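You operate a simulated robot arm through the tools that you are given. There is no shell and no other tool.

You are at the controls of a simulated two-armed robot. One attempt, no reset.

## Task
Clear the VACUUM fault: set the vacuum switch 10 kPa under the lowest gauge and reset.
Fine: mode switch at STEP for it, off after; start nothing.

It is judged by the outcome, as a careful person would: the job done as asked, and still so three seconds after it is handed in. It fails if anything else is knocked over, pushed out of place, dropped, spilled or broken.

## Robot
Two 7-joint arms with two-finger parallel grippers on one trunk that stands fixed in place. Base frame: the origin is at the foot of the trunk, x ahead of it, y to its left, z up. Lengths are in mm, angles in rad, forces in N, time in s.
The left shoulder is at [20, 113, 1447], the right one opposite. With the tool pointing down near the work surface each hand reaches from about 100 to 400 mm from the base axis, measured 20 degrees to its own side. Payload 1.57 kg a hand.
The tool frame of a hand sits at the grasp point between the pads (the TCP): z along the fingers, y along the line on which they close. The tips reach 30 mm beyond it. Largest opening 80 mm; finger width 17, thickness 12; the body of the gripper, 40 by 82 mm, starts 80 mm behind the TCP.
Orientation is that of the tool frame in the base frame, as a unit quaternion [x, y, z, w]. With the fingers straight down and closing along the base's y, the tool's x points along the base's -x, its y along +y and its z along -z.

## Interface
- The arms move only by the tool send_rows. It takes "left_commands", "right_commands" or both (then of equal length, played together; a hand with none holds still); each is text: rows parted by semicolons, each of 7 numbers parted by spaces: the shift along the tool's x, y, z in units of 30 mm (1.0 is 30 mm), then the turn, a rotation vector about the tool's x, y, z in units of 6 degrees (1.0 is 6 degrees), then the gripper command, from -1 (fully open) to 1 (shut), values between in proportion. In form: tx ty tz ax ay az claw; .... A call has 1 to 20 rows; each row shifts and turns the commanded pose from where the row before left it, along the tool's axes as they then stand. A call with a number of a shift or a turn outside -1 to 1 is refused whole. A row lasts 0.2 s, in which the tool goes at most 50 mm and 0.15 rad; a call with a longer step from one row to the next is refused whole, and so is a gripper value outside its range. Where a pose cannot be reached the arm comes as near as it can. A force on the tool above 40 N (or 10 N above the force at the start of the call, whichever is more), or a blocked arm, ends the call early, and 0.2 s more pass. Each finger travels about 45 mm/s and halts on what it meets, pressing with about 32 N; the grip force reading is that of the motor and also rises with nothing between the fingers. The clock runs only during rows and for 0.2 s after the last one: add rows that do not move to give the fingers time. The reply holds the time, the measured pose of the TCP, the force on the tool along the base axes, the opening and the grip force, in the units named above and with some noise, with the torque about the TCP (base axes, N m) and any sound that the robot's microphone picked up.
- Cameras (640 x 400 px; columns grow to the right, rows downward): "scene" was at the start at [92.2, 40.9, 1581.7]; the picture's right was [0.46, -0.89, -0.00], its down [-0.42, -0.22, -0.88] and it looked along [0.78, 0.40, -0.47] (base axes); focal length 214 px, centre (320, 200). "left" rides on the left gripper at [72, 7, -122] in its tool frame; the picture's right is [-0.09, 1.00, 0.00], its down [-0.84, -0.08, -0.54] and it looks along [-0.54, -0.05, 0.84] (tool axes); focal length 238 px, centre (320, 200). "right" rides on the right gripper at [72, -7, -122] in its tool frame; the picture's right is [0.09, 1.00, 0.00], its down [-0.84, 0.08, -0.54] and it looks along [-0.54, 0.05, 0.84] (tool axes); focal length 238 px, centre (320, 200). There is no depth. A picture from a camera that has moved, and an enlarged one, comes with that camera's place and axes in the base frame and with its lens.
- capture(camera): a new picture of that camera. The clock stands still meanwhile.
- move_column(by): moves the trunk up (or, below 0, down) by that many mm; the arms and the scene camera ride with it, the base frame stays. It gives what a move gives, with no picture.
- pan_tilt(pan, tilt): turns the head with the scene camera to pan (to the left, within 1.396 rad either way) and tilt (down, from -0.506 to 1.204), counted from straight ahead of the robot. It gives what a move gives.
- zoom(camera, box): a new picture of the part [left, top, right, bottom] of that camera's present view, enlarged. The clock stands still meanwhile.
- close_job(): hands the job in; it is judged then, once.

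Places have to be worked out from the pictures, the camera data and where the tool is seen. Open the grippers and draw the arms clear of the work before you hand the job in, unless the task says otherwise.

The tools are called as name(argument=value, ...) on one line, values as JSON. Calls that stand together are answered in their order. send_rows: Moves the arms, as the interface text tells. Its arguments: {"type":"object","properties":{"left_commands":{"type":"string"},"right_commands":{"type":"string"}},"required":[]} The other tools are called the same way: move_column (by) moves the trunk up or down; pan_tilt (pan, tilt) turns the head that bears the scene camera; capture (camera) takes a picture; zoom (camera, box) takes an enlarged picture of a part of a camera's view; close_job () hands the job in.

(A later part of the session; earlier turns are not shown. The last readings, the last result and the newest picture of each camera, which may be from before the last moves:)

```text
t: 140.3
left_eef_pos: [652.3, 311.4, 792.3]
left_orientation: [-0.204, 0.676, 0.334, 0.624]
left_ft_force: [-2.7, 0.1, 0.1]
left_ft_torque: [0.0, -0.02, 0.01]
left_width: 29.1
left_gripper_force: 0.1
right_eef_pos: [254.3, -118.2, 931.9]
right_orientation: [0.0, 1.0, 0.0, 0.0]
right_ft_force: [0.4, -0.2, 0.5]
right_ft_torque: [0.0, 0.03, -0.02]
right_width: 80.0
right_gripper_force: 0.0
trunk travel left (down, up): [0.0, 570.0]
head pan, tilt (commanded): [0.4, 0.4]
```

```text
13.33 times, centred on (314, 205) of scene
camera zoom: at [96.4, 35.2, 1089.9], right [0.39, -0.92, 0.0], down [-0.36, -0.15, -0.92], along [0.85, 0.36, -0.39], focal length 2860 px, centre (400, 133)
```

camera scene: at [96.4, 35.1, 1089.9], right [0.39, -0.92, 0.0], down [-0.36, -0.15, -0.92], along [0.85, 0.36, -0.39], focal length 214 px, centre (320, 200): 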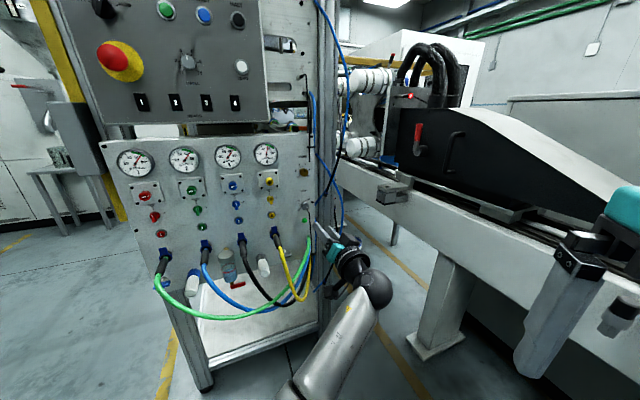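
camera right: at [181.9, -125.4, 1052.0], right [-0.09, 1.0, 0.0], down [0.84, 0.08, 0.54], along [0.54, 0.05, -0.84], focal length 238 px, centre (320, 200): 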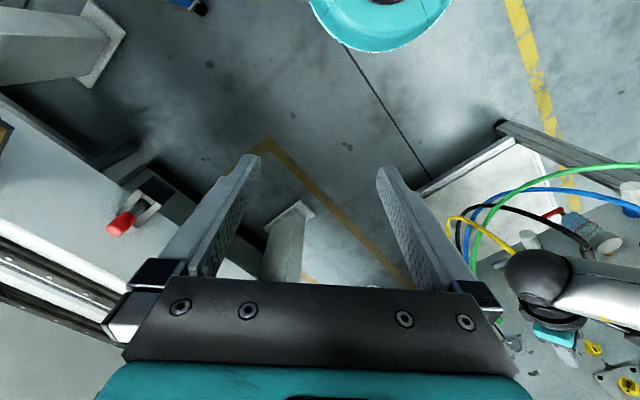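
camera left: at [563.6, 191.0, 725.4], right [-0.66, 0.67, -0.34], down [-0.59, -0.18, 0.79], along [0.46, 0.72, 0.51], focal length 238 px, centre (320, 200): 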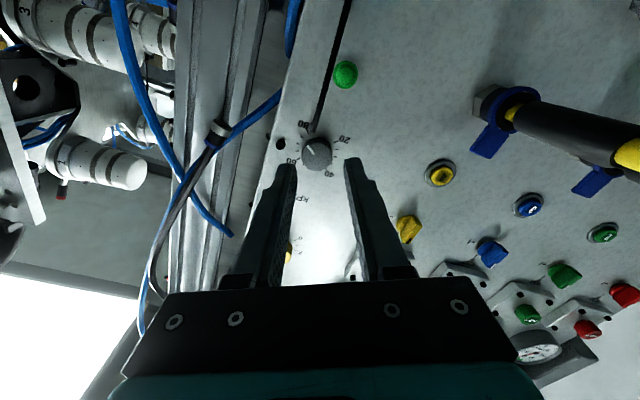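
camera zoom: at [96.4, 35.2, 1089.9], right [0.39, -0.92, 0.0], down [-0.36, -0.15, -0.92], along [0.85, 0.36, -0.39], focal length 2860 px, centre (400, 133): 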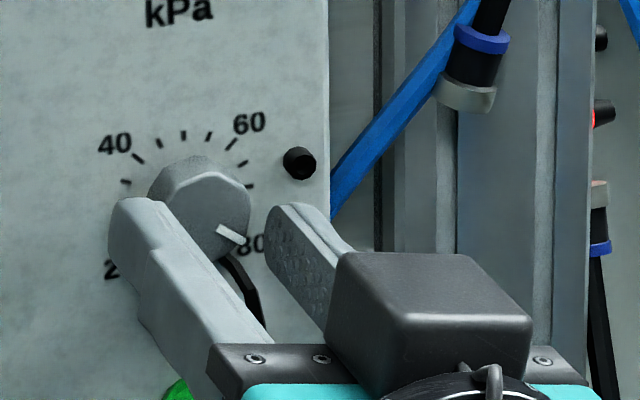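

At this roll the knob sits 2 mm off toward one finger. Combining both rolls puts the true centre 1.4 mm left and 3.2 mm up, so I'll shift there and close the grip.

send_rows(left_commands="-0.093 0.067 0 0 0 0 0.28; 0 0 0 0 0 0 0.28; 0 0 0 0 0 0 0.6; 0 0 0 0 0 0 1; 0 0 0 0 0 0 1; 0 0 0 0 0 0 1")

zoom(camera="left", box=[256, 130, 384, 210])

```text
t: 141.7
left_eef_pos: [652.5, 312.2, 795.2]
left_orientation: [-0.204, 0.676, 0.333, 0.624]
left_ft_force: [-0.4, 0.8, -0.2]
left_ft_torque: [-0.03, 0.03, 0.05]
left_width: 24.5
left_gripper_force: 36.6
right_eef_pos: [253.5, -116.6, 932.0]
right_orientation: [-0.001, 1.0, 0.001, 0.001]
right_ft_force: [0.4, 0.2, -0.3]
right_ft_torque: [-0.04, 0.0, -0.01]
right_width: 80.0
right_gripper_force: 0.0
trunk travel left (down, up): [0.0, 570.0]
head pan, tilt (commanded): [0.4, 0.4]
```

```text
5.00 times, centred on (320, 170) of left
camera zoom: at [552.1, 240.8, 726.4], right [-0.68, 0.68, 0.29], down [-0.21, -0.55, 0.8], along [0.7, 0.48, 0.52], focal length 1192 px, centre (320, 350)
```

zoom: 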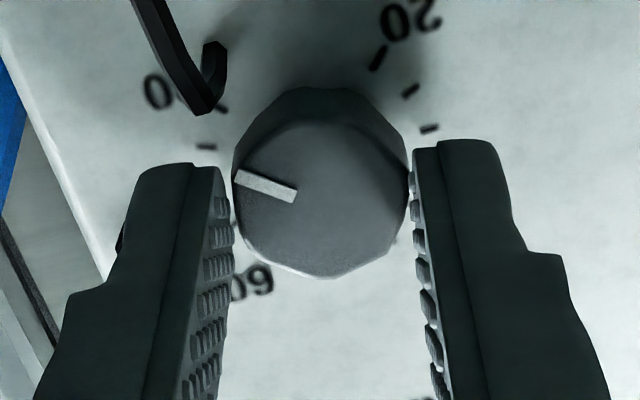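

The knob is gripped (24.5 mm, 37 N) with almost no side force. I'll turn it counter-clockwise, 48° first, and check.

send_rows(left_commands="0 0 0 0 0 -1 1; 0 0 0 0 0 -1 1; 0 0 0 0 0 -1 1; 0 0 0 0 0 -1 1; 0 0 0 0 0 -1 1; 0 0 0 0 0 -1 1; 0 0 0 0 0 -1 1; 0 0 0 0 0 -1 1; 0 0 0 0 0 0 1")

zoom(camera="left", box=[256, 130, 384, 210])

zoom(camera="scene", box=[290, 190, 338, 220])

```text
t: 143.7
left_eef_pos: [651.5, 312.6, 794.4]
left_orientation: [-0.461, 0.535, 0.052, 0.706]
left_ft_force: [-3.6, -2.1, -0.8]
left_ft_torque: [0.12, -0.13, 0.21]
left_width: 24.2
left_gripper_force: 36.1
right_eef_pos: [253.9, -118.4, 931.2]
right_orientation: [0.0, 1.0, 0.001, 0.0]
right_ft_force: [-0.1, 0.5, 0.4]
right_ft_torque: [-0.06, -0.03, 0.01]
right_width: 79.8
right_gripper_force: 0.2
trunk travel left (down, up): [0.0, 570.0]
head pan, tilt (commanded): [0.4, 0.4]
```

```text
5.00 times, centred on (320, 170) of left
camera zoom: at [593.2, 199.6, 734.0], right [-0.6, 0.6, -0.52], down [-0.69, -0.07, 0.72], along [0.39, 0.79, 0.46], focal length 1192 px, centre (320, 350)
```

zoom: 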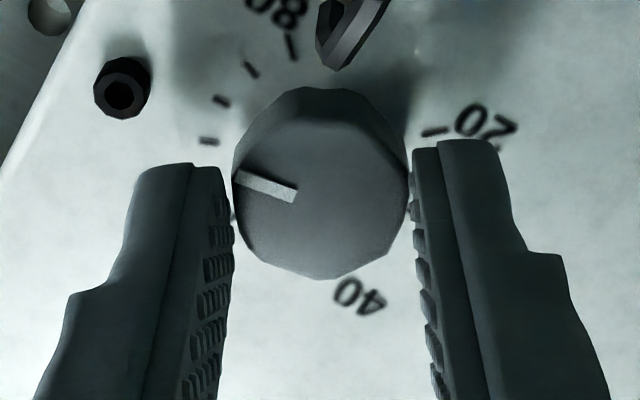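

```text
13.33 times, centred on (314, 205) of scene
camera zoom: at [96.2, 35.0, 1090.0], right [0.39, -0.92, 0.0], down [-0.36, -0.15, -0.92], along [0.85, 0.36, -0.39], focal length 2860 px, centre (400, 133)
```

zoom: 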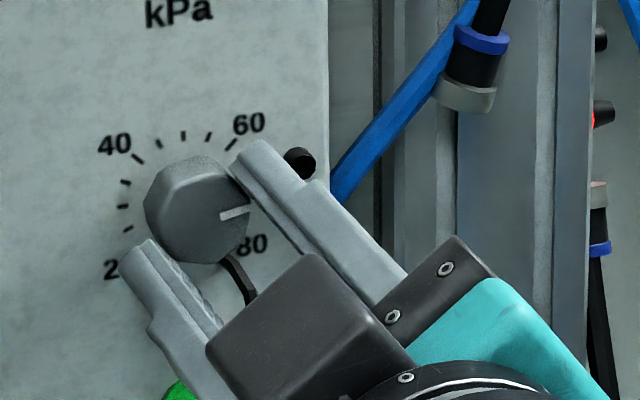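

The knob is turning with the grip, with low forces. I'll continue another 40° to finish this stroke.

send_rows(left_commands="0 0 0 0 0 -1 1; 0 0 0 0 0 -1 1; 0 0 0 0 0 -1 1; 0 0 0 0 0 -1 1; 0 0 0 0 0 -1 1; 0 0 0 0 0 -1 1; 0 0 0 0 0 -0.6 1; 0 0 0 0 0 0 1")

capture(camera="left")

zoom(camera="scene", box=[290, 190, 338, 220])

```text
t: 145.5
left_eef_pos: [653.0, 312.0, 795.5]
left_orientation: [-0.616, 0.347, -0.19, 0.681]
left_ft_force: [-8.2, -0.7, -1.4]
left_ft_torque: [-0.02, 0.07, 0.21]
left_width: 24.6
left_gripper_force: 36.4
right_eef_pos: [252.7, -118.0, 931.4]
right_orientation: [0.001, 1.0, 0.001, 0.0]
right_ft_force: [-0.5, 0.5, -0.1]
right_ft_torque: [-0.03, -0.02, 0.0]
right_width: 80.1
right_gripper_force: 0.0
trunk travel left (down, up): [0.0, 570.0]
head pan, tilt (commanded): [0.4, 0.4]
```

```text
taken
camera left: at [614.9, 177.9, 772.1], right [-0.23, 0.23, -0.95], down [-0.95, 0.18, 0.27], along [0.23, 0.96, 0.18], focal length 238 px, centre (320, 200)
```

left: 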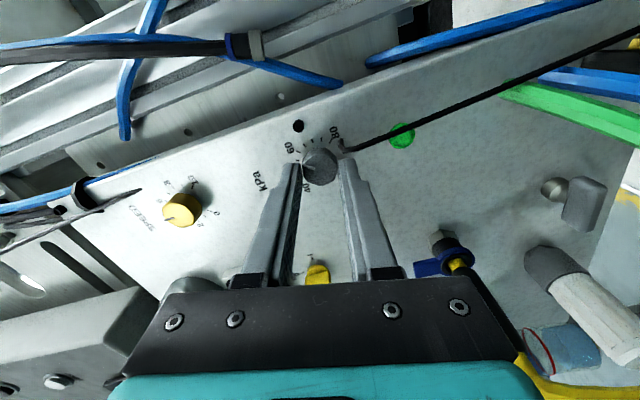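

```text
13.33 times, centred on (314, 205) of scene
camera zoom: at [95.9, 35.1, 1090.0], right [0.39, -0.92, 0.0], down [-0.36, -0.15, -0.92], along [0.85, 0.36, -0.39], focal length 2860 px, centre (400, 133)
```

zoom: 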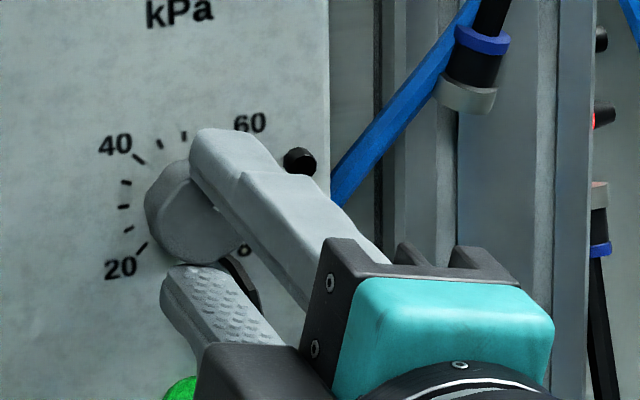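

The stroke is done, with the pointer now near 58. I'll open slightly to about 29 mm, roll back +56° around the knob, and look.

send_rows(left_commands="0 0 0 0 0 0 0.28; 0 0 0 0 0 0 0.28; 0 0 0 0 0 1 0.28; 0 0 0 0 0 1 0.28; 0 0 0 0 0 1 0.28; 0 0 0 0 0 1 0.28; 0 0 0 0 0 1 0.28; 0 0 0 0 0 1 0.28; 0 0 0 0 0 1 0.28; 0 0 0 0 0 1 0.28; 0 0 0 0 0 1 0.28; 0 0 0 0 0 0.3 0.28; 0 0 0 0 0 0 0.28")

zoom(camera="left", box=[256, 130, 384, 210])

zoom(camera="scene", box=[290, 190, 338, 220])

```text
t: 148.3
left_eef_pos: [651.9, 311.6, 794.9]
left_orientation: [-0.382, 0.595, 0.151, 0.691]
left_ft_force: [-0.5, -0.5, 0.0]
left_ft_torque: [0.0, -0.05, 0.04]
left_width: 29.0
left_gripper_force: 0.0
right_eef_pos: [254.2, -117.6, 930.4]
right_orientation: [0.0, 1.0, 0.0, -0.001]
right_ft_force: [0.2, 0.4, 0.5]
right_ft_torque: [-0.02, -0.02, -0.01]
right_width: 80.1
right_gripper_force: 0.1
trunk travel left (down, up): [0.0, 570.0]
head pan, tilt (commanded): [0.4, 0.4]
```

```text
5.00 times, centred on (320, 170) of left
camera zoom: at [580.4, 212.9, 726.1], right [-0.68, 0.68, -0.26], down [-0.54, -0.23, 0.81], along [0.49, 0.69, 0.52], focal length 1192 px, centre (320, 350)
```

zoom: 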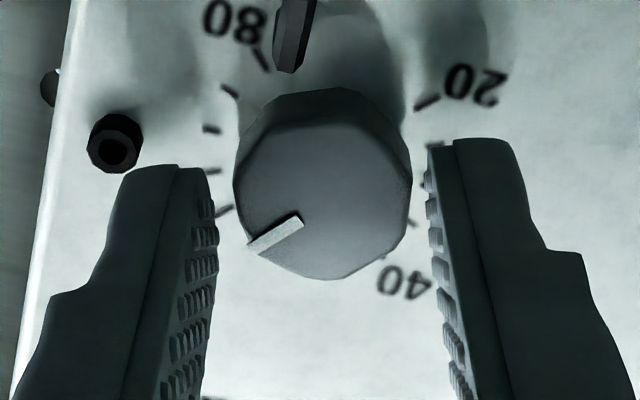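

```text
13.33 times, centred on (314, 205) of scene
camera zoom: at [96.4, 35.1, 1089.9], right [0.39, -0.92, 0.0], down [-0.36, -0.15, -0.92], along [0.85, 0.36, -0.39], focal length 2860 px, centre (400, 133)
```

zoom: 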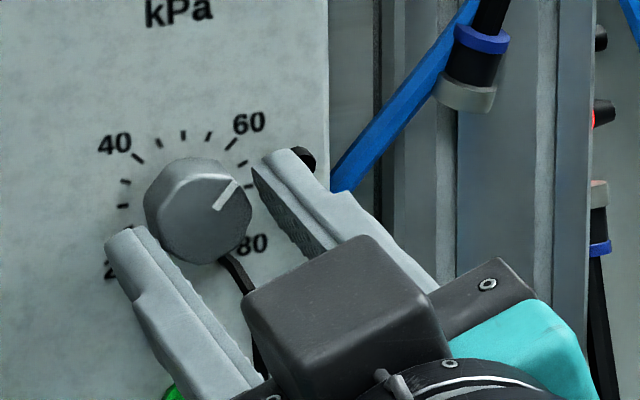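

The pointer now reads about 59.5, so about 65° remains. I'll roll back 8° more, grip again, and turn 60°, leaving a little for fine adjustment.

send_rows(left_commands="0 0 0 0 0 1 0.28; 0 0 0 0 0 0.33 0.28; 0 0 0 0 0 0 0.6; 0 0 0 0 0 0 1; 0 0 0 0 0 0 1; 0 0 0 0 0 0 1; 0 0 0 0 0 -1 1; 0 0 0 0 0 -1 1; 0 0 0 0 0 -1 1; 0 0 0 0 0 -1 1; 0 0 0 0 0 -1 1; 0 0 0 0 0 -1 1; 0 0 0 0 0 -1 1; 0 0 0 0 0 -1 1; 0 0 0 0 0 -1 1; 0 0 0 0 0 -1 1; 0 0 0 0 0 0 1")

capture(camera="left")

zoom(camera="left", box=[256, 120, 384, 200])

zoom(camera="scene", box=[290, 190, 338, 220])

```text
t: 151.9
left_eef_pos: [653.0, 312.8, 795.0]
left_orientation: [-0.605, 0.366, -0.169, 0.687]
left_ft_force: [-7.1, 0.1, -0.8]
left_ft_torque: [0.04, -0.03, 0.08]
left_width: 24.4
left_gripper_force: 36.1
right_eef_pos: [253.0, -116.6, 930.8]
right_orientation: [0.0, 1.0, 0.001, 0.001]
right_ft_force: [0.1, -0.4, 0.6]
right_ft_torque: [0.01, -0.03, 0.0]
right_width: 80.3
right_gripper_force: 0.1
trunk travel left (down, up): [0.0, 570.0]
head pan, tilt (commanded): [0.4, 0.4]
```

```text
taken
camera left: at [613.6, 179.3, 767.7], right [-0.27, 0.27, -0.92], down [-0.93, 0.16, 0.32], along [0.24, 0.95, 0.21], focal length 238 px, centre (320, 200)
```

left: 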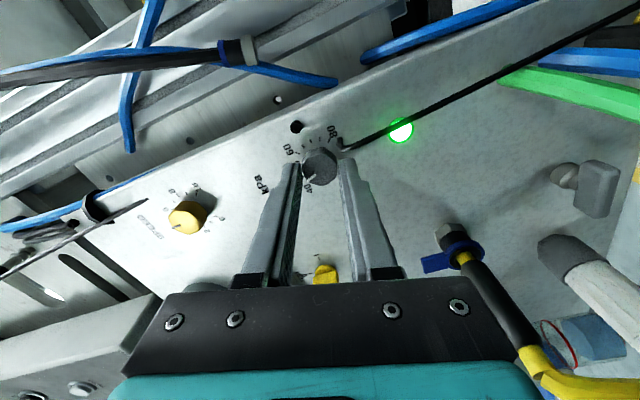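

```text
5.00 times, centred on (320, 160) of left
camera zoom: at [613.6, 179.3, 767.7], right [-0.27, 0.27, -0.92], down [-0.93, 0.16, 0.32], along [0.24, 0.95, 0.21], focal length 1192 px, centre (320, 400)
```

zoom: 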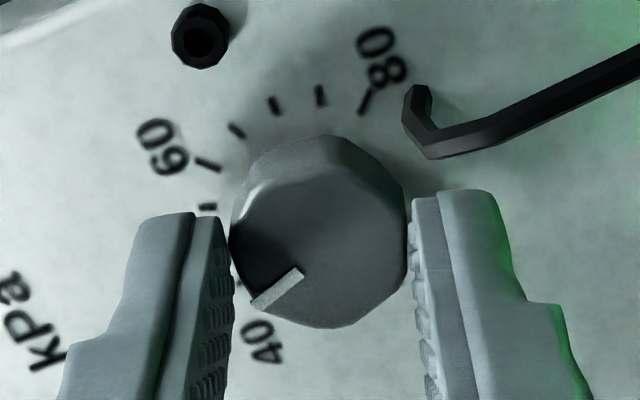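

```text
13.33 times, centred on (314, 205) of scene
camera zoom: at [95.9, 35.2, 1090.0], right [0.39, -0.92, 0.0], down [-0.36, -0.15, -0.92], along [0.85, 0.36, -0.39], focal length 2860 px, centre (400, 133)
```

zoom: 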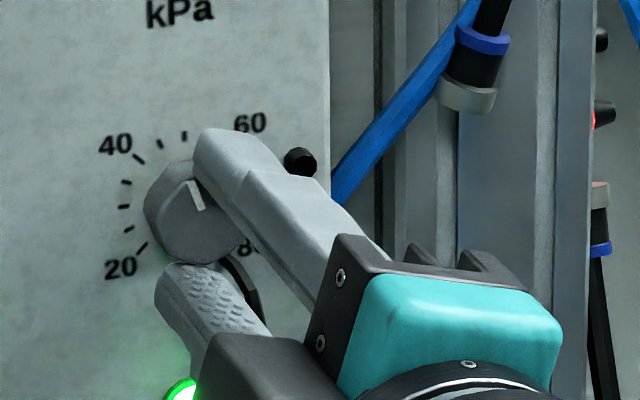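

The green lamp next to the knob has come on, and the pointer is near 46. I'll add about 4° more, release, and back straight off to read it clearly.

send_rows(left_commands="0 0 0 0 0 -0.7 1; 0 0 0 0 0 0 1; 0 0 0 0 0 0 0.28; 0 0 0 0 0 0 0.28; 0 0 0 0 0 0 0.2; 0 0 -0.3 0 0 0 0.2; 0 0 -0.5 0 0 0 0.2; 0 0 -0.6 0 0 0 0.2; 0 0 -0.6 0 0 0 0.2; 0 0 0 0 0 0 0.2")

capture(camera="left")

zoom(camera="left", box=[272, 110, 368, 170])

zoom(camera="scene", box=[290, 190, 322, 210])

```text
t: 154.1
left_eef_pos: [609.3, 269.9, 795.0]
left_orientation: [-0.616, 0.345, -0.192, 0.682]
left_ft_force: [-0.8, 0.4, 0.4]
left_ft_torque: [-0.01, 0.0, 0.01]
left_width: 32.1
left_gripper_force: 0.0
right_eef_pos: [254.6, -118.0, 930.8]
right_orientation: [0.0, 1.0, 0.001, 0.0]
right_ft_force: [-1.1, -0.2, 0.3]
right_ft_torque: [0.02, 0.03, 0.01]
right_width: 80.1
right_gripper_force: 0.0
trunk travel left (down, up): [0.0, 570.0]
head pan, tilt (commanded): [0.4, 0.4]
```

```text
taken
camera left: at [572.2, 134.8, 772.4], right [-0.23, 0.23, -0.95], down [-0.95, 0.18, 0.27], along [0.23, 0.96, 0.17], focal length 238 px, centre (320, 200)
```

left: 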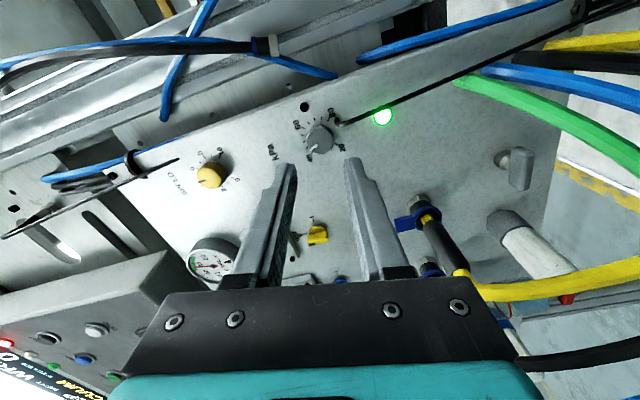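

```text
6.67 times, centred on (320, 140) of left
camera zoom: at [572.2, 134.8, 772.4], right [-0.23, 0.23, -0.95], down [-0.95, 0.18, 0.27], along [0.23, 0.96, 0.17], focal length 1589 px, centre (320, 600)
```

zoom: 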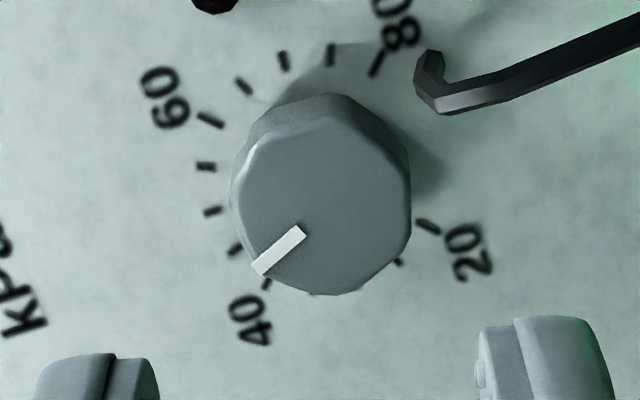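

```text
16.00 times, centred on (306, 200) of scene
camera zoom: at [96.4, 35.1, 1090.0], right [0.39, -0.92, 0.0], down [-0.36, -0.15, -0.92], along [0.85, 0.36, -0.39], focal length 3432 px, centre (544, 200)
```

zoom: 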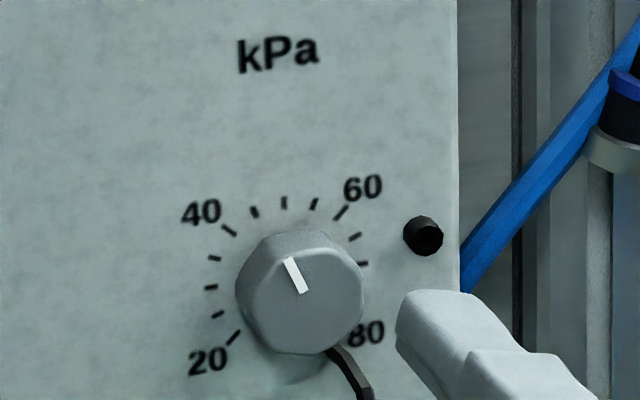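

The pointer reads about 45.5–46. I'll take a tighter zoom to decide on the last small correction, and re-read gauge 4 and the display.

zoom(camera="left", box=[296, 112, 344, 157])

zoom(camera="scene", box=[296, 196, 316, 210])

zoom(camera="scene", box=[110, 135, 290, 185])

zoom(camera="scene", box=[250, 138, 282, 170])

```text
8.89 times, centred on (320, 134) of left
camera zoom: at [572.2, 134.8, 772.4], right [-0.23, 0.23, -0.95], down [-0.95, 0.18, 0.27], along [0.23, 0.96, 0.17], focal length 2119 px, centre (320, 782)
```

zoom: 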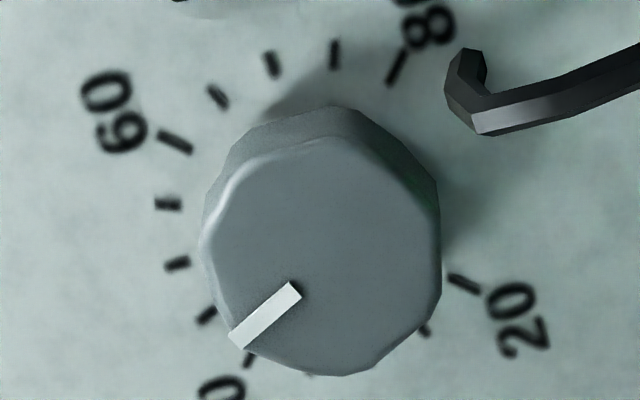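

```text
16.00 times, centred on (306, 203) of scene
camera zoom: at [96.4, 35.1, 1090.0], right [0.39, -0.92, 0.0], down [-0.36, -0.15, -0.92], along [0.85, 0.36, -0.39], focal length 3432 px, centre (544, 152)
```

zoom: 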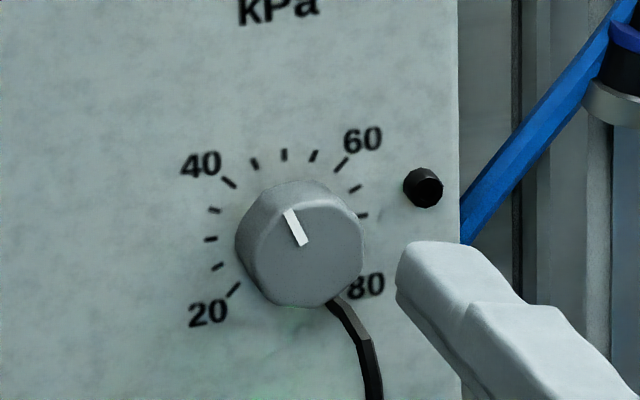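

```text
3.56 times, centred on (200, 160) of scene
camera zoom: at [96.4, 35.1, 1090.0], right [0.39, -0.92, 0.0], down [-0.36, -0.15, -0.92], along [0.85, 0.36, -0.39], focal length 763 px, centre (747, 342)
```

zoom: 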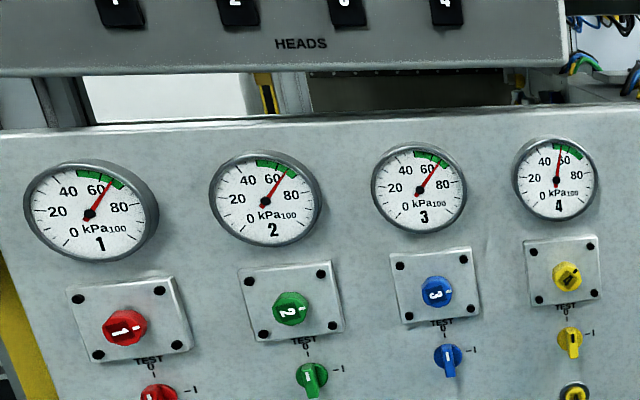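

```text
12.50 times, centred on (266, 154) of scene
camera zoom: at [96.4, 35.1, 1090.0], right [0.39, -0.92, 0.0], down [-0.36, -0.15, -0.92], along [0.85, 0.36, -0.39], focal length 2681 px, centre (995, 775)
```

zoom: 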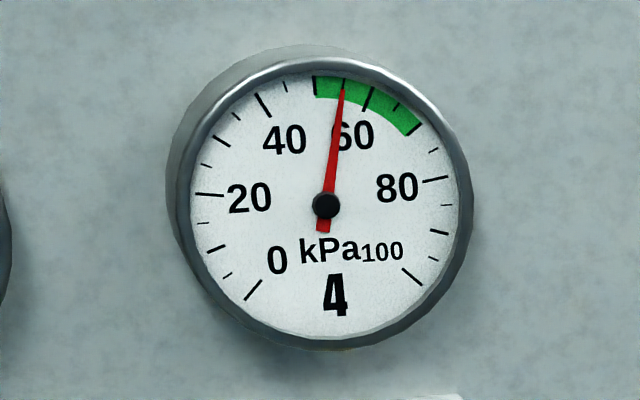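

Gauge 4 is confirmed at 55. The two views give 44.6 and 46 for the knob, so I'll roll the hand to look from a different angle for a third reading.

send_rows(left_commands="0 0 -0.5 0 0 1 0.2; 0 0 0 0 0 1 0.2; 0 0 0 0 0 1 0.2; 0 0 0 0 0 1 0.2; 0 0 0 0 0 1 0.2; 0 0 0 0 0 1 0.2; 0 0 0 0 0 1 0.2; 0 0 0 0 0 1 0.2; 0 0 0 0 0 1 0.2; 0 0 0 0 0 1 0.2; 0 0 0 0 0 0 0.2")

zoom(camera="left", box=[296, 105, 344, 150])

zoom(camera="scene", box=[296, 196, 316, 210])

```text
t: 156.5
left_eef_pos: [599.3, 259.5, 795.1]
left_orientation: [-0.361, 0.607, 0.175, 0.686]
left_ft_force: [0.0, 1.0, -0.4]
left_ft_torque: [0.0, 0.0, -0.01]
left_width: 31.9
left_gripper_force: 0.1
right_eef_pos: [254.0, -117.7, 931.4]
right_orientation: [0.0, 1.0, 0.001, -0.001]
right_ft_force: [-0.4, -0.2, 0.2]
right_ft_torque: [0.02, -0.01, -0.03]
right_width: 79.9
right_gripper_force: 0.0
trunk travel left (down, up): [0.0, 570.0]
head pan, tilt (commanded): [0.4, 0.4]
```

```text
8.89 times, centred on (320, 128) of left
camera zoom: at [523.6, 163.3, 724.6], right [-0.69, 0.69, -0.2], down [-0.5, -0.27, 0.82], along [0.52, 0.67, 0.53], focal length 2119 px, centre (320, 844)
```

zoom: 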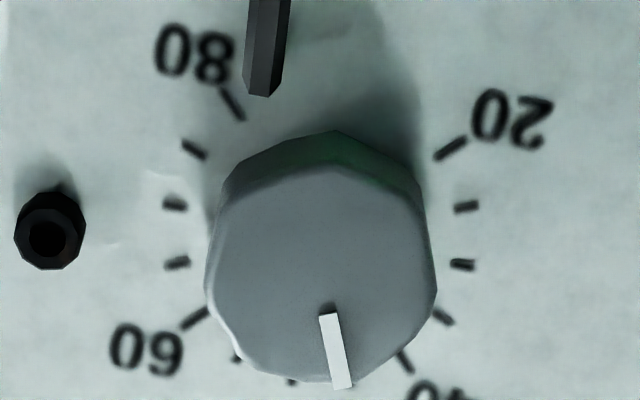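

```text
16.00 times, centred on (306, 203) of scene
camera zoom: at [96.4, 35.1, 1089.9], right [0.39, -0.92, 0.0], down [-0.36, -0.15, -0.92], along [0.85, 0.36, -0.39], focal length 3432 px, centre (544, 152)
```

zoom: 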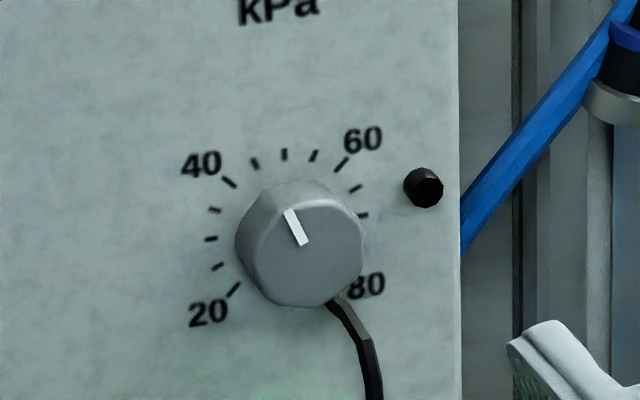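

From this angle the pointer lines up with the 45 mark (45.1), so the vacuum switch is set. Next is RESET: I'll back off, close the fingers to make a pusher, and raise the trunk to bring the hand to button height.

send_rows(left_commands="0 0 -0.8 0 0 0 0.2; 0 0 -0.8 0 0 0 0.2; 0 0 -0.8 0 0 0 0.2; 0 0 0 0 0 0 1; 0 0 0 0 0 0 1; 0 0 0 0 0 0 1; 0 0 0 0 0 0 1")

move_column(by=240)

capture(camera="left")

capture(camera="scene")

```text
t: 158.3
left_eef_pos: [550.5, 235.0, 814.1]
left_orientation: [-0.357, 0.584, 0.194, 0.702]
left_ft_force: [0.5, -0.7, -0.3]
left_ft_torque: [0.02, 0.0, 0.01]
left_width: 0.4
left_gripper_force: 20.8
right_eef_pos: [253.6, -118.0, 931.3]
right_orientation: [-0.001, 1.0, 0.001, 0.0]
right_ft_force: [-0.9, 0.8, 0.9]
right_ft_torque: [0.01, 0.0, -0.01]
right_width: 80.0
right_gripper_force: 0.0
trunk travel left (down, up): [0.0, 570.0]
head pan, tilt (commanded): [0.4, 0.4]
stopped in row 7 (left hand): the arm was blocked; the commanded pose is now the measured one
```

```text
t: 160.8
left_eef_pos: [550.2, 233.4, 1054.2]
left_orientation: [-0.357, 0.585, 0.194, 0.702]
left_ft_force: [-0.6, -0.4, 0.2]
left_ft_torque: [0.01, -0.01, -0.02]
left_width: 0.1
left_gripper_force: 21.4
right_eef_pos: [253.7, -117.5, 1170.9]
right_orientation: [0.0, 1.0, 0.001, 0.001]
right_ft_force: [0.3, 0.4, -0.2]
right_ft_torque: [-0.01, 0.02, 0.04]
right_width: 80.3
right_gripper_force: 0.1
trunk travel left (down, up): [-240.0, 330.0]
head pan, tilt (commanded): [0.4, 0.4]
```

```text
taken
camera left: at [481.4, 138.5, 976.4], right [-0.71, 0.68, -0.18], down [-0.52, -0.32, 0.79], along [0.48, 0.66, 0.58], focal length 238 px, centre (320, 200)
```

left: 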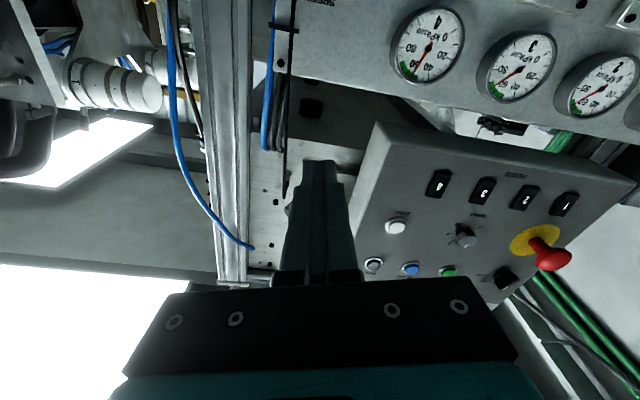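

```text
taken
camera scene: at [96.5, 35.1, 1329.9], right [0.39, -0.92, 0.0], down [-0.36, -0.15, -0.92], along [0.85, 0.36, -0.39], focal length 214 px, centre (320, 200)
```

scene: 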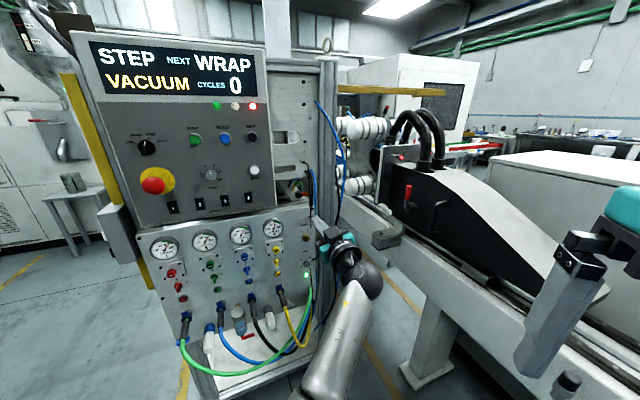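

The last rows report the left arm was blocked while retracting, so the elbow probably met something near the body. I'll look down at the arm before moving on.

pan_tilt(pan=0.7, tilt=1.2)

capture(camera="scene")

capture(camera="right")

```text
t: 161.9
left_eef_pos: [551.3, 233.8, 1054.4]
left_orientation: [-0.356, 0.585, 0.193, 0.702]
left_ft_force: [0.0, 0.2, 0.6]
left_ft_torque: [-0.01, 0.0, 0.02]
left_width: 0.1
left_gripper_force: 21.2
right_eef_pos: [254.2, -117.8, 1171.7]
right_orientation: [0.0, 1.0, 0.001, 0.0]
right_ft_force: [0.5, -0.2, 0.0]
right_ft_torque: [0.0, -0.02, 0.0]
right_width: 79.8
right_gripper_force: 0.0
trunk travel left (down, up): [-240.0, 330.0]
head pan, tilt (commanded): [0.7, 1.201]
```

```text
taken
camera scene: at [53.9, 35.1, 1267.1], right [0.64, -0.77, 0.0], down [-0.71, -0.6, -0.36], along [0.28, 0.23, -0.93], focal length 214 px, centre (320, 200)
```

scene: 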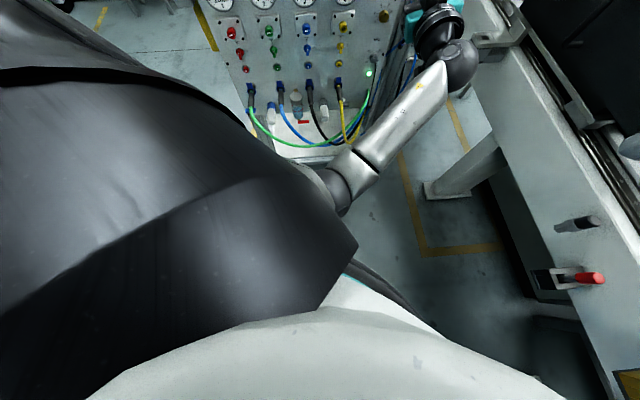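

```text
taken
camera right: at [181.9, -125.4, 1292.0], right [-0.09, 1.0, 0.0], down [0.84, 0.08, 0.54], along [0.54, 0.05, -0.84], focal length 238 px, centre (320, 200)
```

right: 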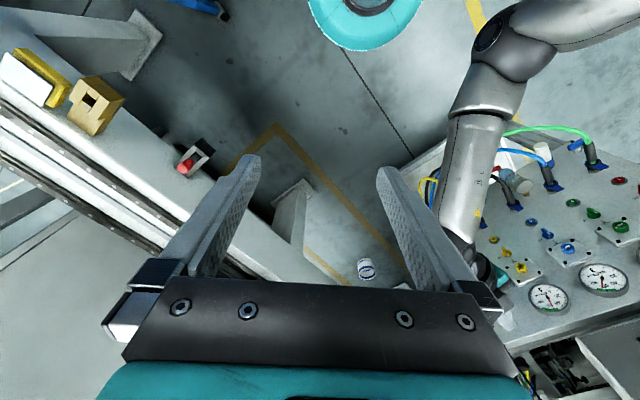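

Nothing external is near the arm, so the block looks like the upper arm meeting the robot's own body when folded. I'll raise the trunk to button height with the arm as it is.

move_column(by=215)

pan_tilt(pan=0.7, tilt=0.45)

capture(camera="left")

capture(camera="scene")

```text
t: 164.2
left_eef_pos: [551.5, 232.9, 1269.5]
left_orientation: [-0.357, 0.585, 0.194, 0.702]
left_ft_force: [-0.1, 0.4, 0.2]
left_ft_torque: [-0.03, 0.0, 0.01]
left_width: 0.0
left_gripper_force: 21.7
right_eef_pos: [254.6, -118.0, 1386.7]
right_orientation: [0.0, 1.0, 0.0, 0.001]
right_ft_force: [0.0, 0.0, 0.4]
right_ft_torque: [0.01, 0.01, 0.0]
right_width: 79.9
right_gripper_force: 0.0
trunk travel left (down, up): [-455.0, 115.0]
head pan, tilt (commanded): [0.7, 1.201]
```

```text
t: 165.3
left_eef_pos: [551.7, 233.0, 1269.9]
left_orientation: [-0.355, 0.586, 0.193, 0.702]
left_ft_force: [0.2, 0.3, -0.6]
left_ft_torque: [0.01, 0.01, -0.02]
left_width: 0.0
left_gripper_force: 21.7
right_eef_pos: [254.7, -117.5, 1385.7]
right_orientation: [-0.001, 1.0, 0.001, 0.0]
right_ft_force: [0.0, 0.5, -0.2]
right_ft_torque: [0.01, 0.0, -0.04]
right_width: 79.9
right_gripper_force: 0.1
trunk travel left (down, up): [-455.0, 115.0]
head pan, tilt (commanded): [0.7, 0.45]
```

```text
taken
camera left: at [481.4, 138.5, 1191.6], right [-0.71, 0.68, -0.18], down [-0.52, -0.32, 0.79], along [0.48, 0.66, 0.58], focal length 238 px, centre (320, 200)
```

left: 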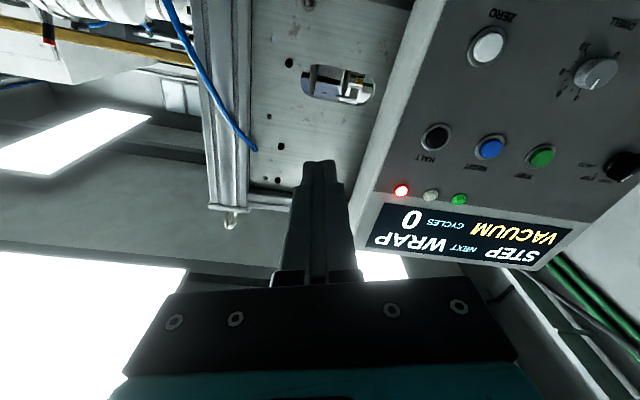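

```text
taken
camera scene: at [81.4, 58.3, 1540.2], right [0.64, -0.77, 0.0], down [-0.33, -0.28, -0.9], along [0.69, 0.58, -0.44], focal length 214 px, centre (320, 200)
```

scene: 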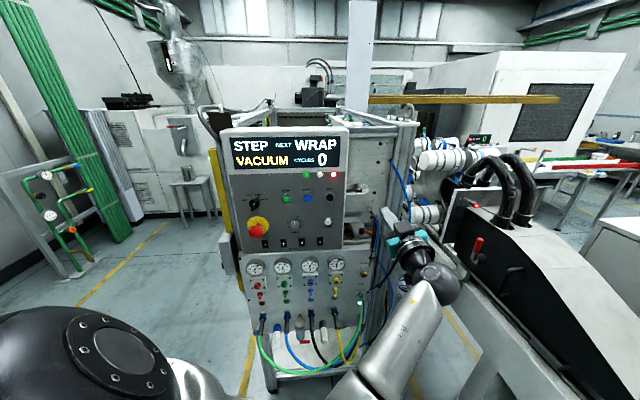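

RESET back-projects to u 33, z 1263, matching my map. I'll level the hand and move to a point in front of RESET with the closed tips about 20 mm short of it.

send_rows(left_commands="0 0 0 0.11 0.627 0 1; -0.175 0.776 0.335 0 0 0 1; -0.175 0.776 0.335 0 0 0 1; -0.175 0.776 0.335 0 0 0 1; -0.175 0.776 0.335 0 0 0 1; -0.175 0.776 0.335 0 0 0 1; -0.175 0.776 0.335 0 0 0 1; -0.175 0.776 0.335 0 0 0 1; -0.175 0.776 0.335 0 0 0 1; 0 0 0 0 0 0 1")

capture(camera="left")

capture(camera="scene")

```text
t: 167.5
left_eef_pos: [473.4, 424.0, 1258.2]
left_orientation: [-0.359, 0.61, 0.176, 0.684]
left_ft_force: [-0.6, -0.2, -0.2]
left_ft_torque: [0.0, -0.02, 0.0]
left_width: 0.0
left_gripper_force: 21.3
right_eef_pos: [254.5, -117.8, 1386.0]
right_orientation: [0.001, 1.0, 0.001, 0.0]
right_ft_force: [-0.1, -0.5, 0.9]
right_ft_torque: [0.02, 0.01, 0.04]
right_width: 80.2
right_gripper_force: 0.0
trunk travel left (down, up): [-455.0, 115.0]
head pan, tilt (commanded): [0.7, 0.45]
```

```text
taken
camera left: at [398.0, 328.2, 1187.9], right [-0.69, 0.69, -0.19], down [-0.49, -0.27, 0.83], along [0.52, 0.67, 0.53], focal length 238 px, centre (320, 200)
```

left: 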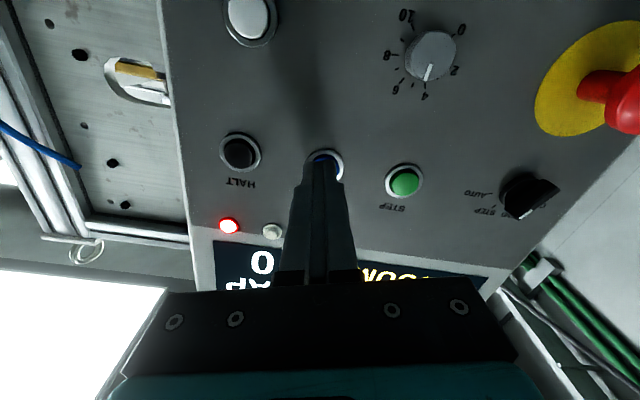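

```text
taken
camera scene: at [81.5, 57.9, 1540.3], right [0.64, -0.77, 0.0], down [-0.33, -0.28, -0.9], along [0.69, 0.58, -0.44], focal length 214 px, centre (320, 200)
```

scene: 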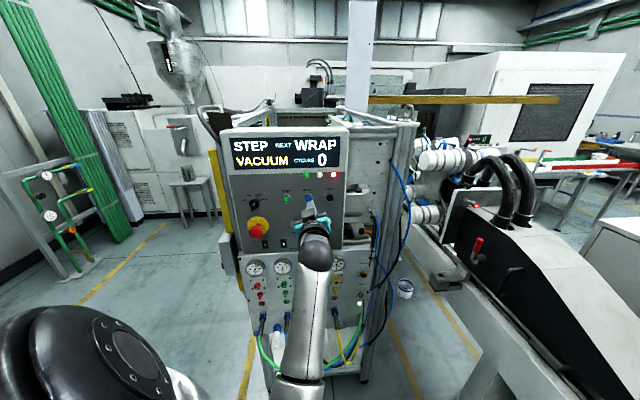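

The tips are in front of RESET, slightly low. I'll zoom in to align before pressing.

zoom(camera="left", box=[272, 130, 368, 190])

zoom(camera="scene", box=[260, 170, 356, 230])

```text
6.67 times, centred on (320, 160) of left
camera zoom: at [398.0, 328.2, 1187.9], right [-0.69, 0.69, -0.19], down [-0.49, -0.27, 0.83], along [0.52, 0.67, 0.53], focal length 1589 px, centre (320, 467)
```

zoom: 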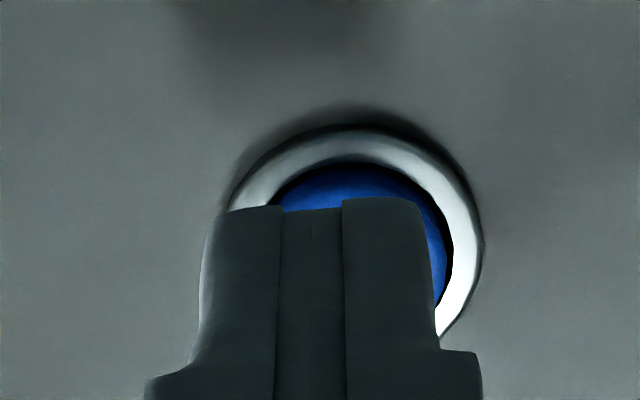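

```text
6.67 times, centred on (308, 200) of scene
camera zoom: at [81.5, 57.9, 1540.3], right [0.64, -0.77, 0.0], down [-0.33, -0.28, -0.9], along [0.69, 0.58, -0.44], focal length 1430 px, centre (400, 200)
```

zoom: 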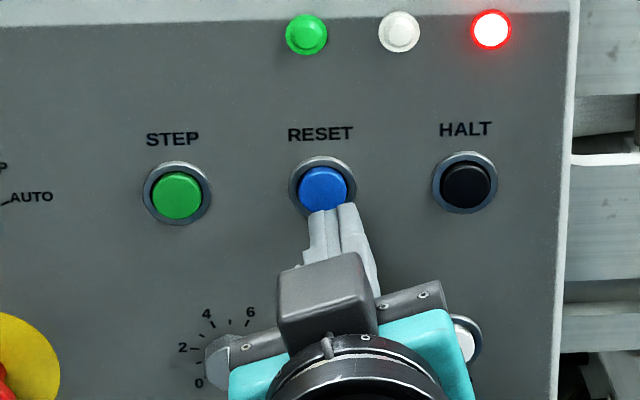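

The button centre is about 4 mm left and 7 mm up of my tip. I'll shift there and advance slowly until contact.

send_rows(left_commands="-0.258 0.078 0 0 0 0 1; 0 0 0.2 0 0 0 1; 0 0 0.15 0 0 0 1; 0 0 0.1 0 0 0 1; 0 0 0.05 0 0 0 1; 0 0 0.05 0 0 0 1; 0 0 0 0 0 0 1")

zoom(camera="left", box=[272, 130, 368, 190])

zoom(camera="scene", box=[220, 120, 380, 220])

```text
t: 169.1
left_eef_pos: [482.2, 438.3, 1264.1]
left_orientation: [-0.359, 0.61, 0.177, 0.684]
left_ft_force: [-3.2, -1.9, 0.6]
left_ft_torque: [0.01, 0.03, 0.04]
left_width: 0.0
left_gripper_force: 20.9
right_eef_pos: [253.6, -117.7, 1385.8]
right_orientation: [0.001, 1.0, 0.001, 0.0]
right_ft_force: [-0.1, -0.5, 0.1]
right_ft_torque: [0.02, -0.02, -0.01]
right_width: 80.1
right_gripper_force: 0.1
trunk travel left (down, up): [-455.0, 115.0]
head pan, tilt (commanded): [0.7, 0.45]
heard: click
```

```text
6.67 times, centred on (320, 160) of left
camera zoom: at [406.0, 342.1, 1194.0], right [-0.69, 0.69, -0.19], down [-0.49, -0.27, 0.83], along [0.52, 0.67, 0.53], focal length 1589 px, centre (320, 467)
```

zoom: 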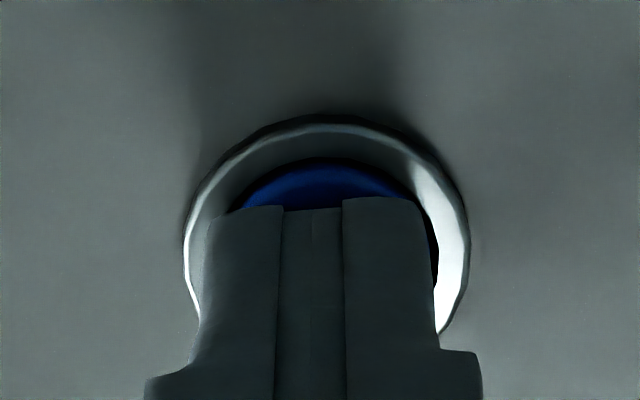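

```text
4.00 times, centred on (300, 170) of scene
camera zoom: at [80.8, 57.8, 1540.3], right [0.64, -0.77, 0.0], down [-0.33, -0.28, -0.9], along [0.69, 0.58, -0.43], focal length 858 px, centre (400, 320)
```

zoom: 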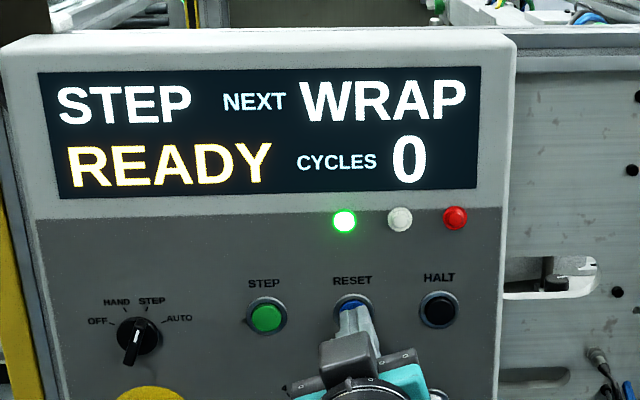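

A click was heard and the display now shows STEP / READY with the green lamp, so the fault is cleared. I'll back straight off the button and look at the mode switch.

send_rows(left_commands="0 0 -0.3 0 0 0 1; 0 0 -0.5 0 0 0 1; 0 0 -0.6 0 0 0 1; 0 0 -0.4 0 0 0 1; 0 0 0 0 0 0 1")

zoom(camera="scene", box=[220, 175, 300, 225])

zoom(camera="scene", box=[220, 120, 380, 220])

capture(camera="left")

```text
t: 170.5
left_eef_pos: [444.1, 418.1, 1295.6]
left_orientation: [-0.347, 0.585, 0.197, 0.706]
left_ft_force: [0.1, -0.1, -1.5]
left_ft_torque: [0.01, 0.01, -0.02]
left_width: 0.0
left_gripper_force: 21.4
right_eef_pos: [253.5, -116.3, 1386.8]
right_orientation: [0.0, 1.0, 0.0, 0.0]
right_ft_force: [0.2, -0.2, -0.5]
right_ft_torque: [0.0, -0.02, 0.02]
right_width: 79.8
right_gripper_force: 0.1
trunk travel left (down, up): [-455.0, 115.0]
head pan, tilt (commanded): [0.7, 0.45]
stopped in row 5 (left hand): the arm was blocked; the commanded pose is now the measured one
```

```text
8.00 times, centred on (260, 200) of scene
camera zoom: at [81.4, 58.3, 1540.3], right [0.64, -0.77, 0.0], down [-0.33, -0.28, -0.9], along [0.69, 0.58, -0.44], focal length 1716 px, centre (800, 200)
```

zoom: 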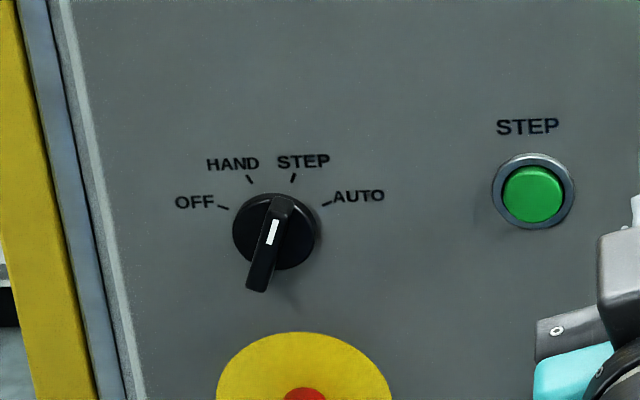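

```text
4.00 times, centred on (300, 170) of scene
camera zoom: at [81.4, 58.3, 1540.3], right [0.64, -0.77, 0.0], down [-0.33, -0.28, -0.9], along [0.69, 0.58, -0.44], focal length 858 px, centre (400, 320)
```

zoom: 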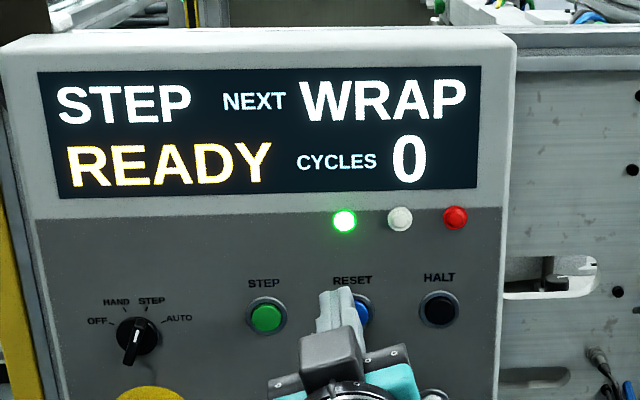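

```text
taken
camera left: at [373.1, 325.5, 1216.8], right [-0.7, 0.69, -0.17], down [-0.52, -0.34, 0.79], along [0.49, 0.64, 0.59], focal length 238 px, centre (320, 200)
```

left: 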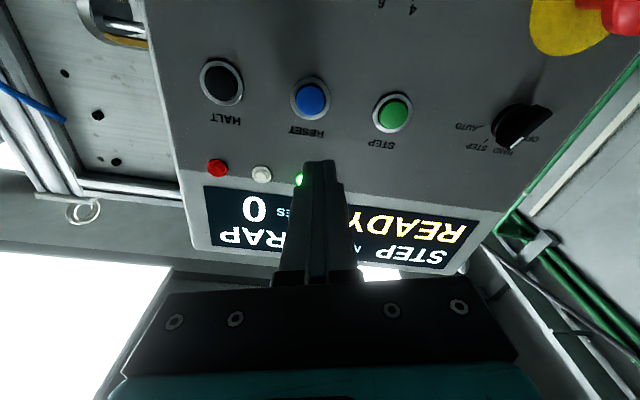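

The mode switch is at STEP and the machine shows READY, idle. The retract was again limited by the arm folding against the body. I'll lower the trunk 280 mm so the switch is above the shoulder, where the arm reached it comfortably before.

move_column(by=-280)

send_rows(left_commands="-0.7 0.1 -0.1 0 0 0 0.1; -0.7 0.1 -0.1 0 0 0 0.1; -0.7 0.1 -0.1 0 0 0 0.1; 0 0 0 0 0 0 0.1")

pan_tilt(pan=0.9, tilt=0.5)

capture(camera="scene")

capture(camera="left")

```text
t: 173.3
left_eef_pos: [444.7, 416.9, 1015.8]
left_orientation: [-0.346, 0.586, 0.198, 0.705]
left_ft_force: [-0.2, -0.8, -0.3]
left_ft_torque: [-0.02, 0.0, 0.0]
left_width: 0.0
left_gripper_force: 20.9
right_eef_pos: [254.6, -117.5, 1106.5]
right_orientation: [0.0, 1.0, 0.0, 0.0]
right_ft_force: [0.1, -0.3, 0.4]
right_ft_torque: [0.02, -0.02, 0.03]
right_width: 80.1
right_gripper_force: 0.0
trunk travel left (down, up): [-175.0, 395.0]
head pan, tilt (commanded): [0.7, 0.45]
```

```text
t: 174.3
left_eef_pos: [416.4, 425.4, 1073.1]
left_orientation: [-0.347, 0.587, 0.196, 0.705]
left_ft_force: [0.3, -0.3, 0.7]
left_ft_torque: [-0.01, -0.02, 0.02]
left_width: 36.0
left_gripper_force: 0.1
right_eef_pos: [254.4, -117.6, 1106.0]
right_orientation: [0.0, 1.0, 0.0, 0.0]
right_ft_force: [0.4, 0.4, -0.2]
right_ft_torque: [0.01, -0.02, -0.03]
right_width: 80.0
right_gripper_force: 0.0
trunk travel left (down, up): [-175.0, 395.0]
head pan, tilt (commanded): [0.7, 0.45]
```

```text
t: 175.1
left_eef_pos: [417.6, 425.1, 1073.5]
left_orientation: [-0.348, 0.586, 0.196, 0.705]
left_ft_force: [-1.0, -0.1, 0.2]
left_ft_torque: [0.01, 0.03, 0.0]
left_width: 35.7
left_gripper_force: 0.1
right_eef_pos: [253.2, -118.2, 1104.6]
right_orientation: [-0.001, 1.0, 0.002, 0.0]
right_ft_force: [0.2, 0.4, 1.0]
right_ft_torque: [-0.01, -0.03, 0.01]
right_width: 80.1
right_gripper_force: 0.1
trunk travel left (down, up): [-175.0, 395.0]
head pan, tilt (commanded): [0.901, 0.499]
```

```text
taken
camera scene: at [67.7, 70.4, 1255.8], right [0.78, -0.62, 0.0], down [-0.3, -0.37, -0.88], along [0.55, 0.69, -0.48], focal length 214 px, centre (320, 200)
```

scene: 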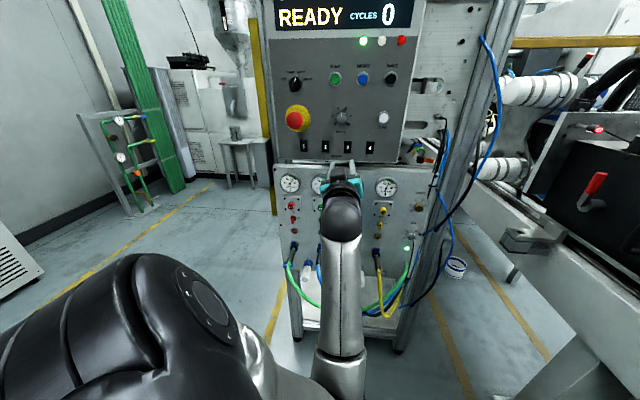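

```text
taken
camera left: at [345.4, 332.8, 994.0], right [-0.7, 0.69, -0.17], down [-0.52, -0.33, 0.79], along [0.49, 0.64, 0.59], focal length 238 px, centre (320, 200)
```

left: 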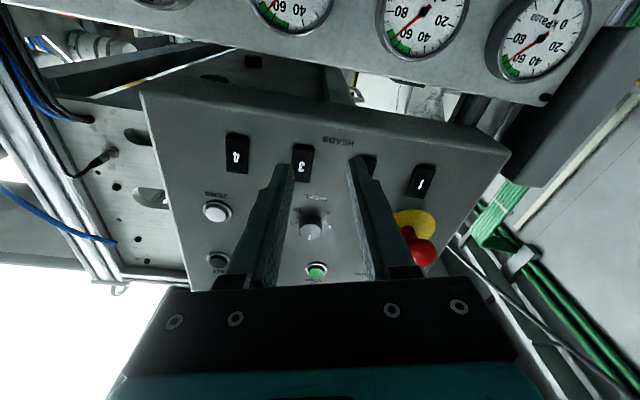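

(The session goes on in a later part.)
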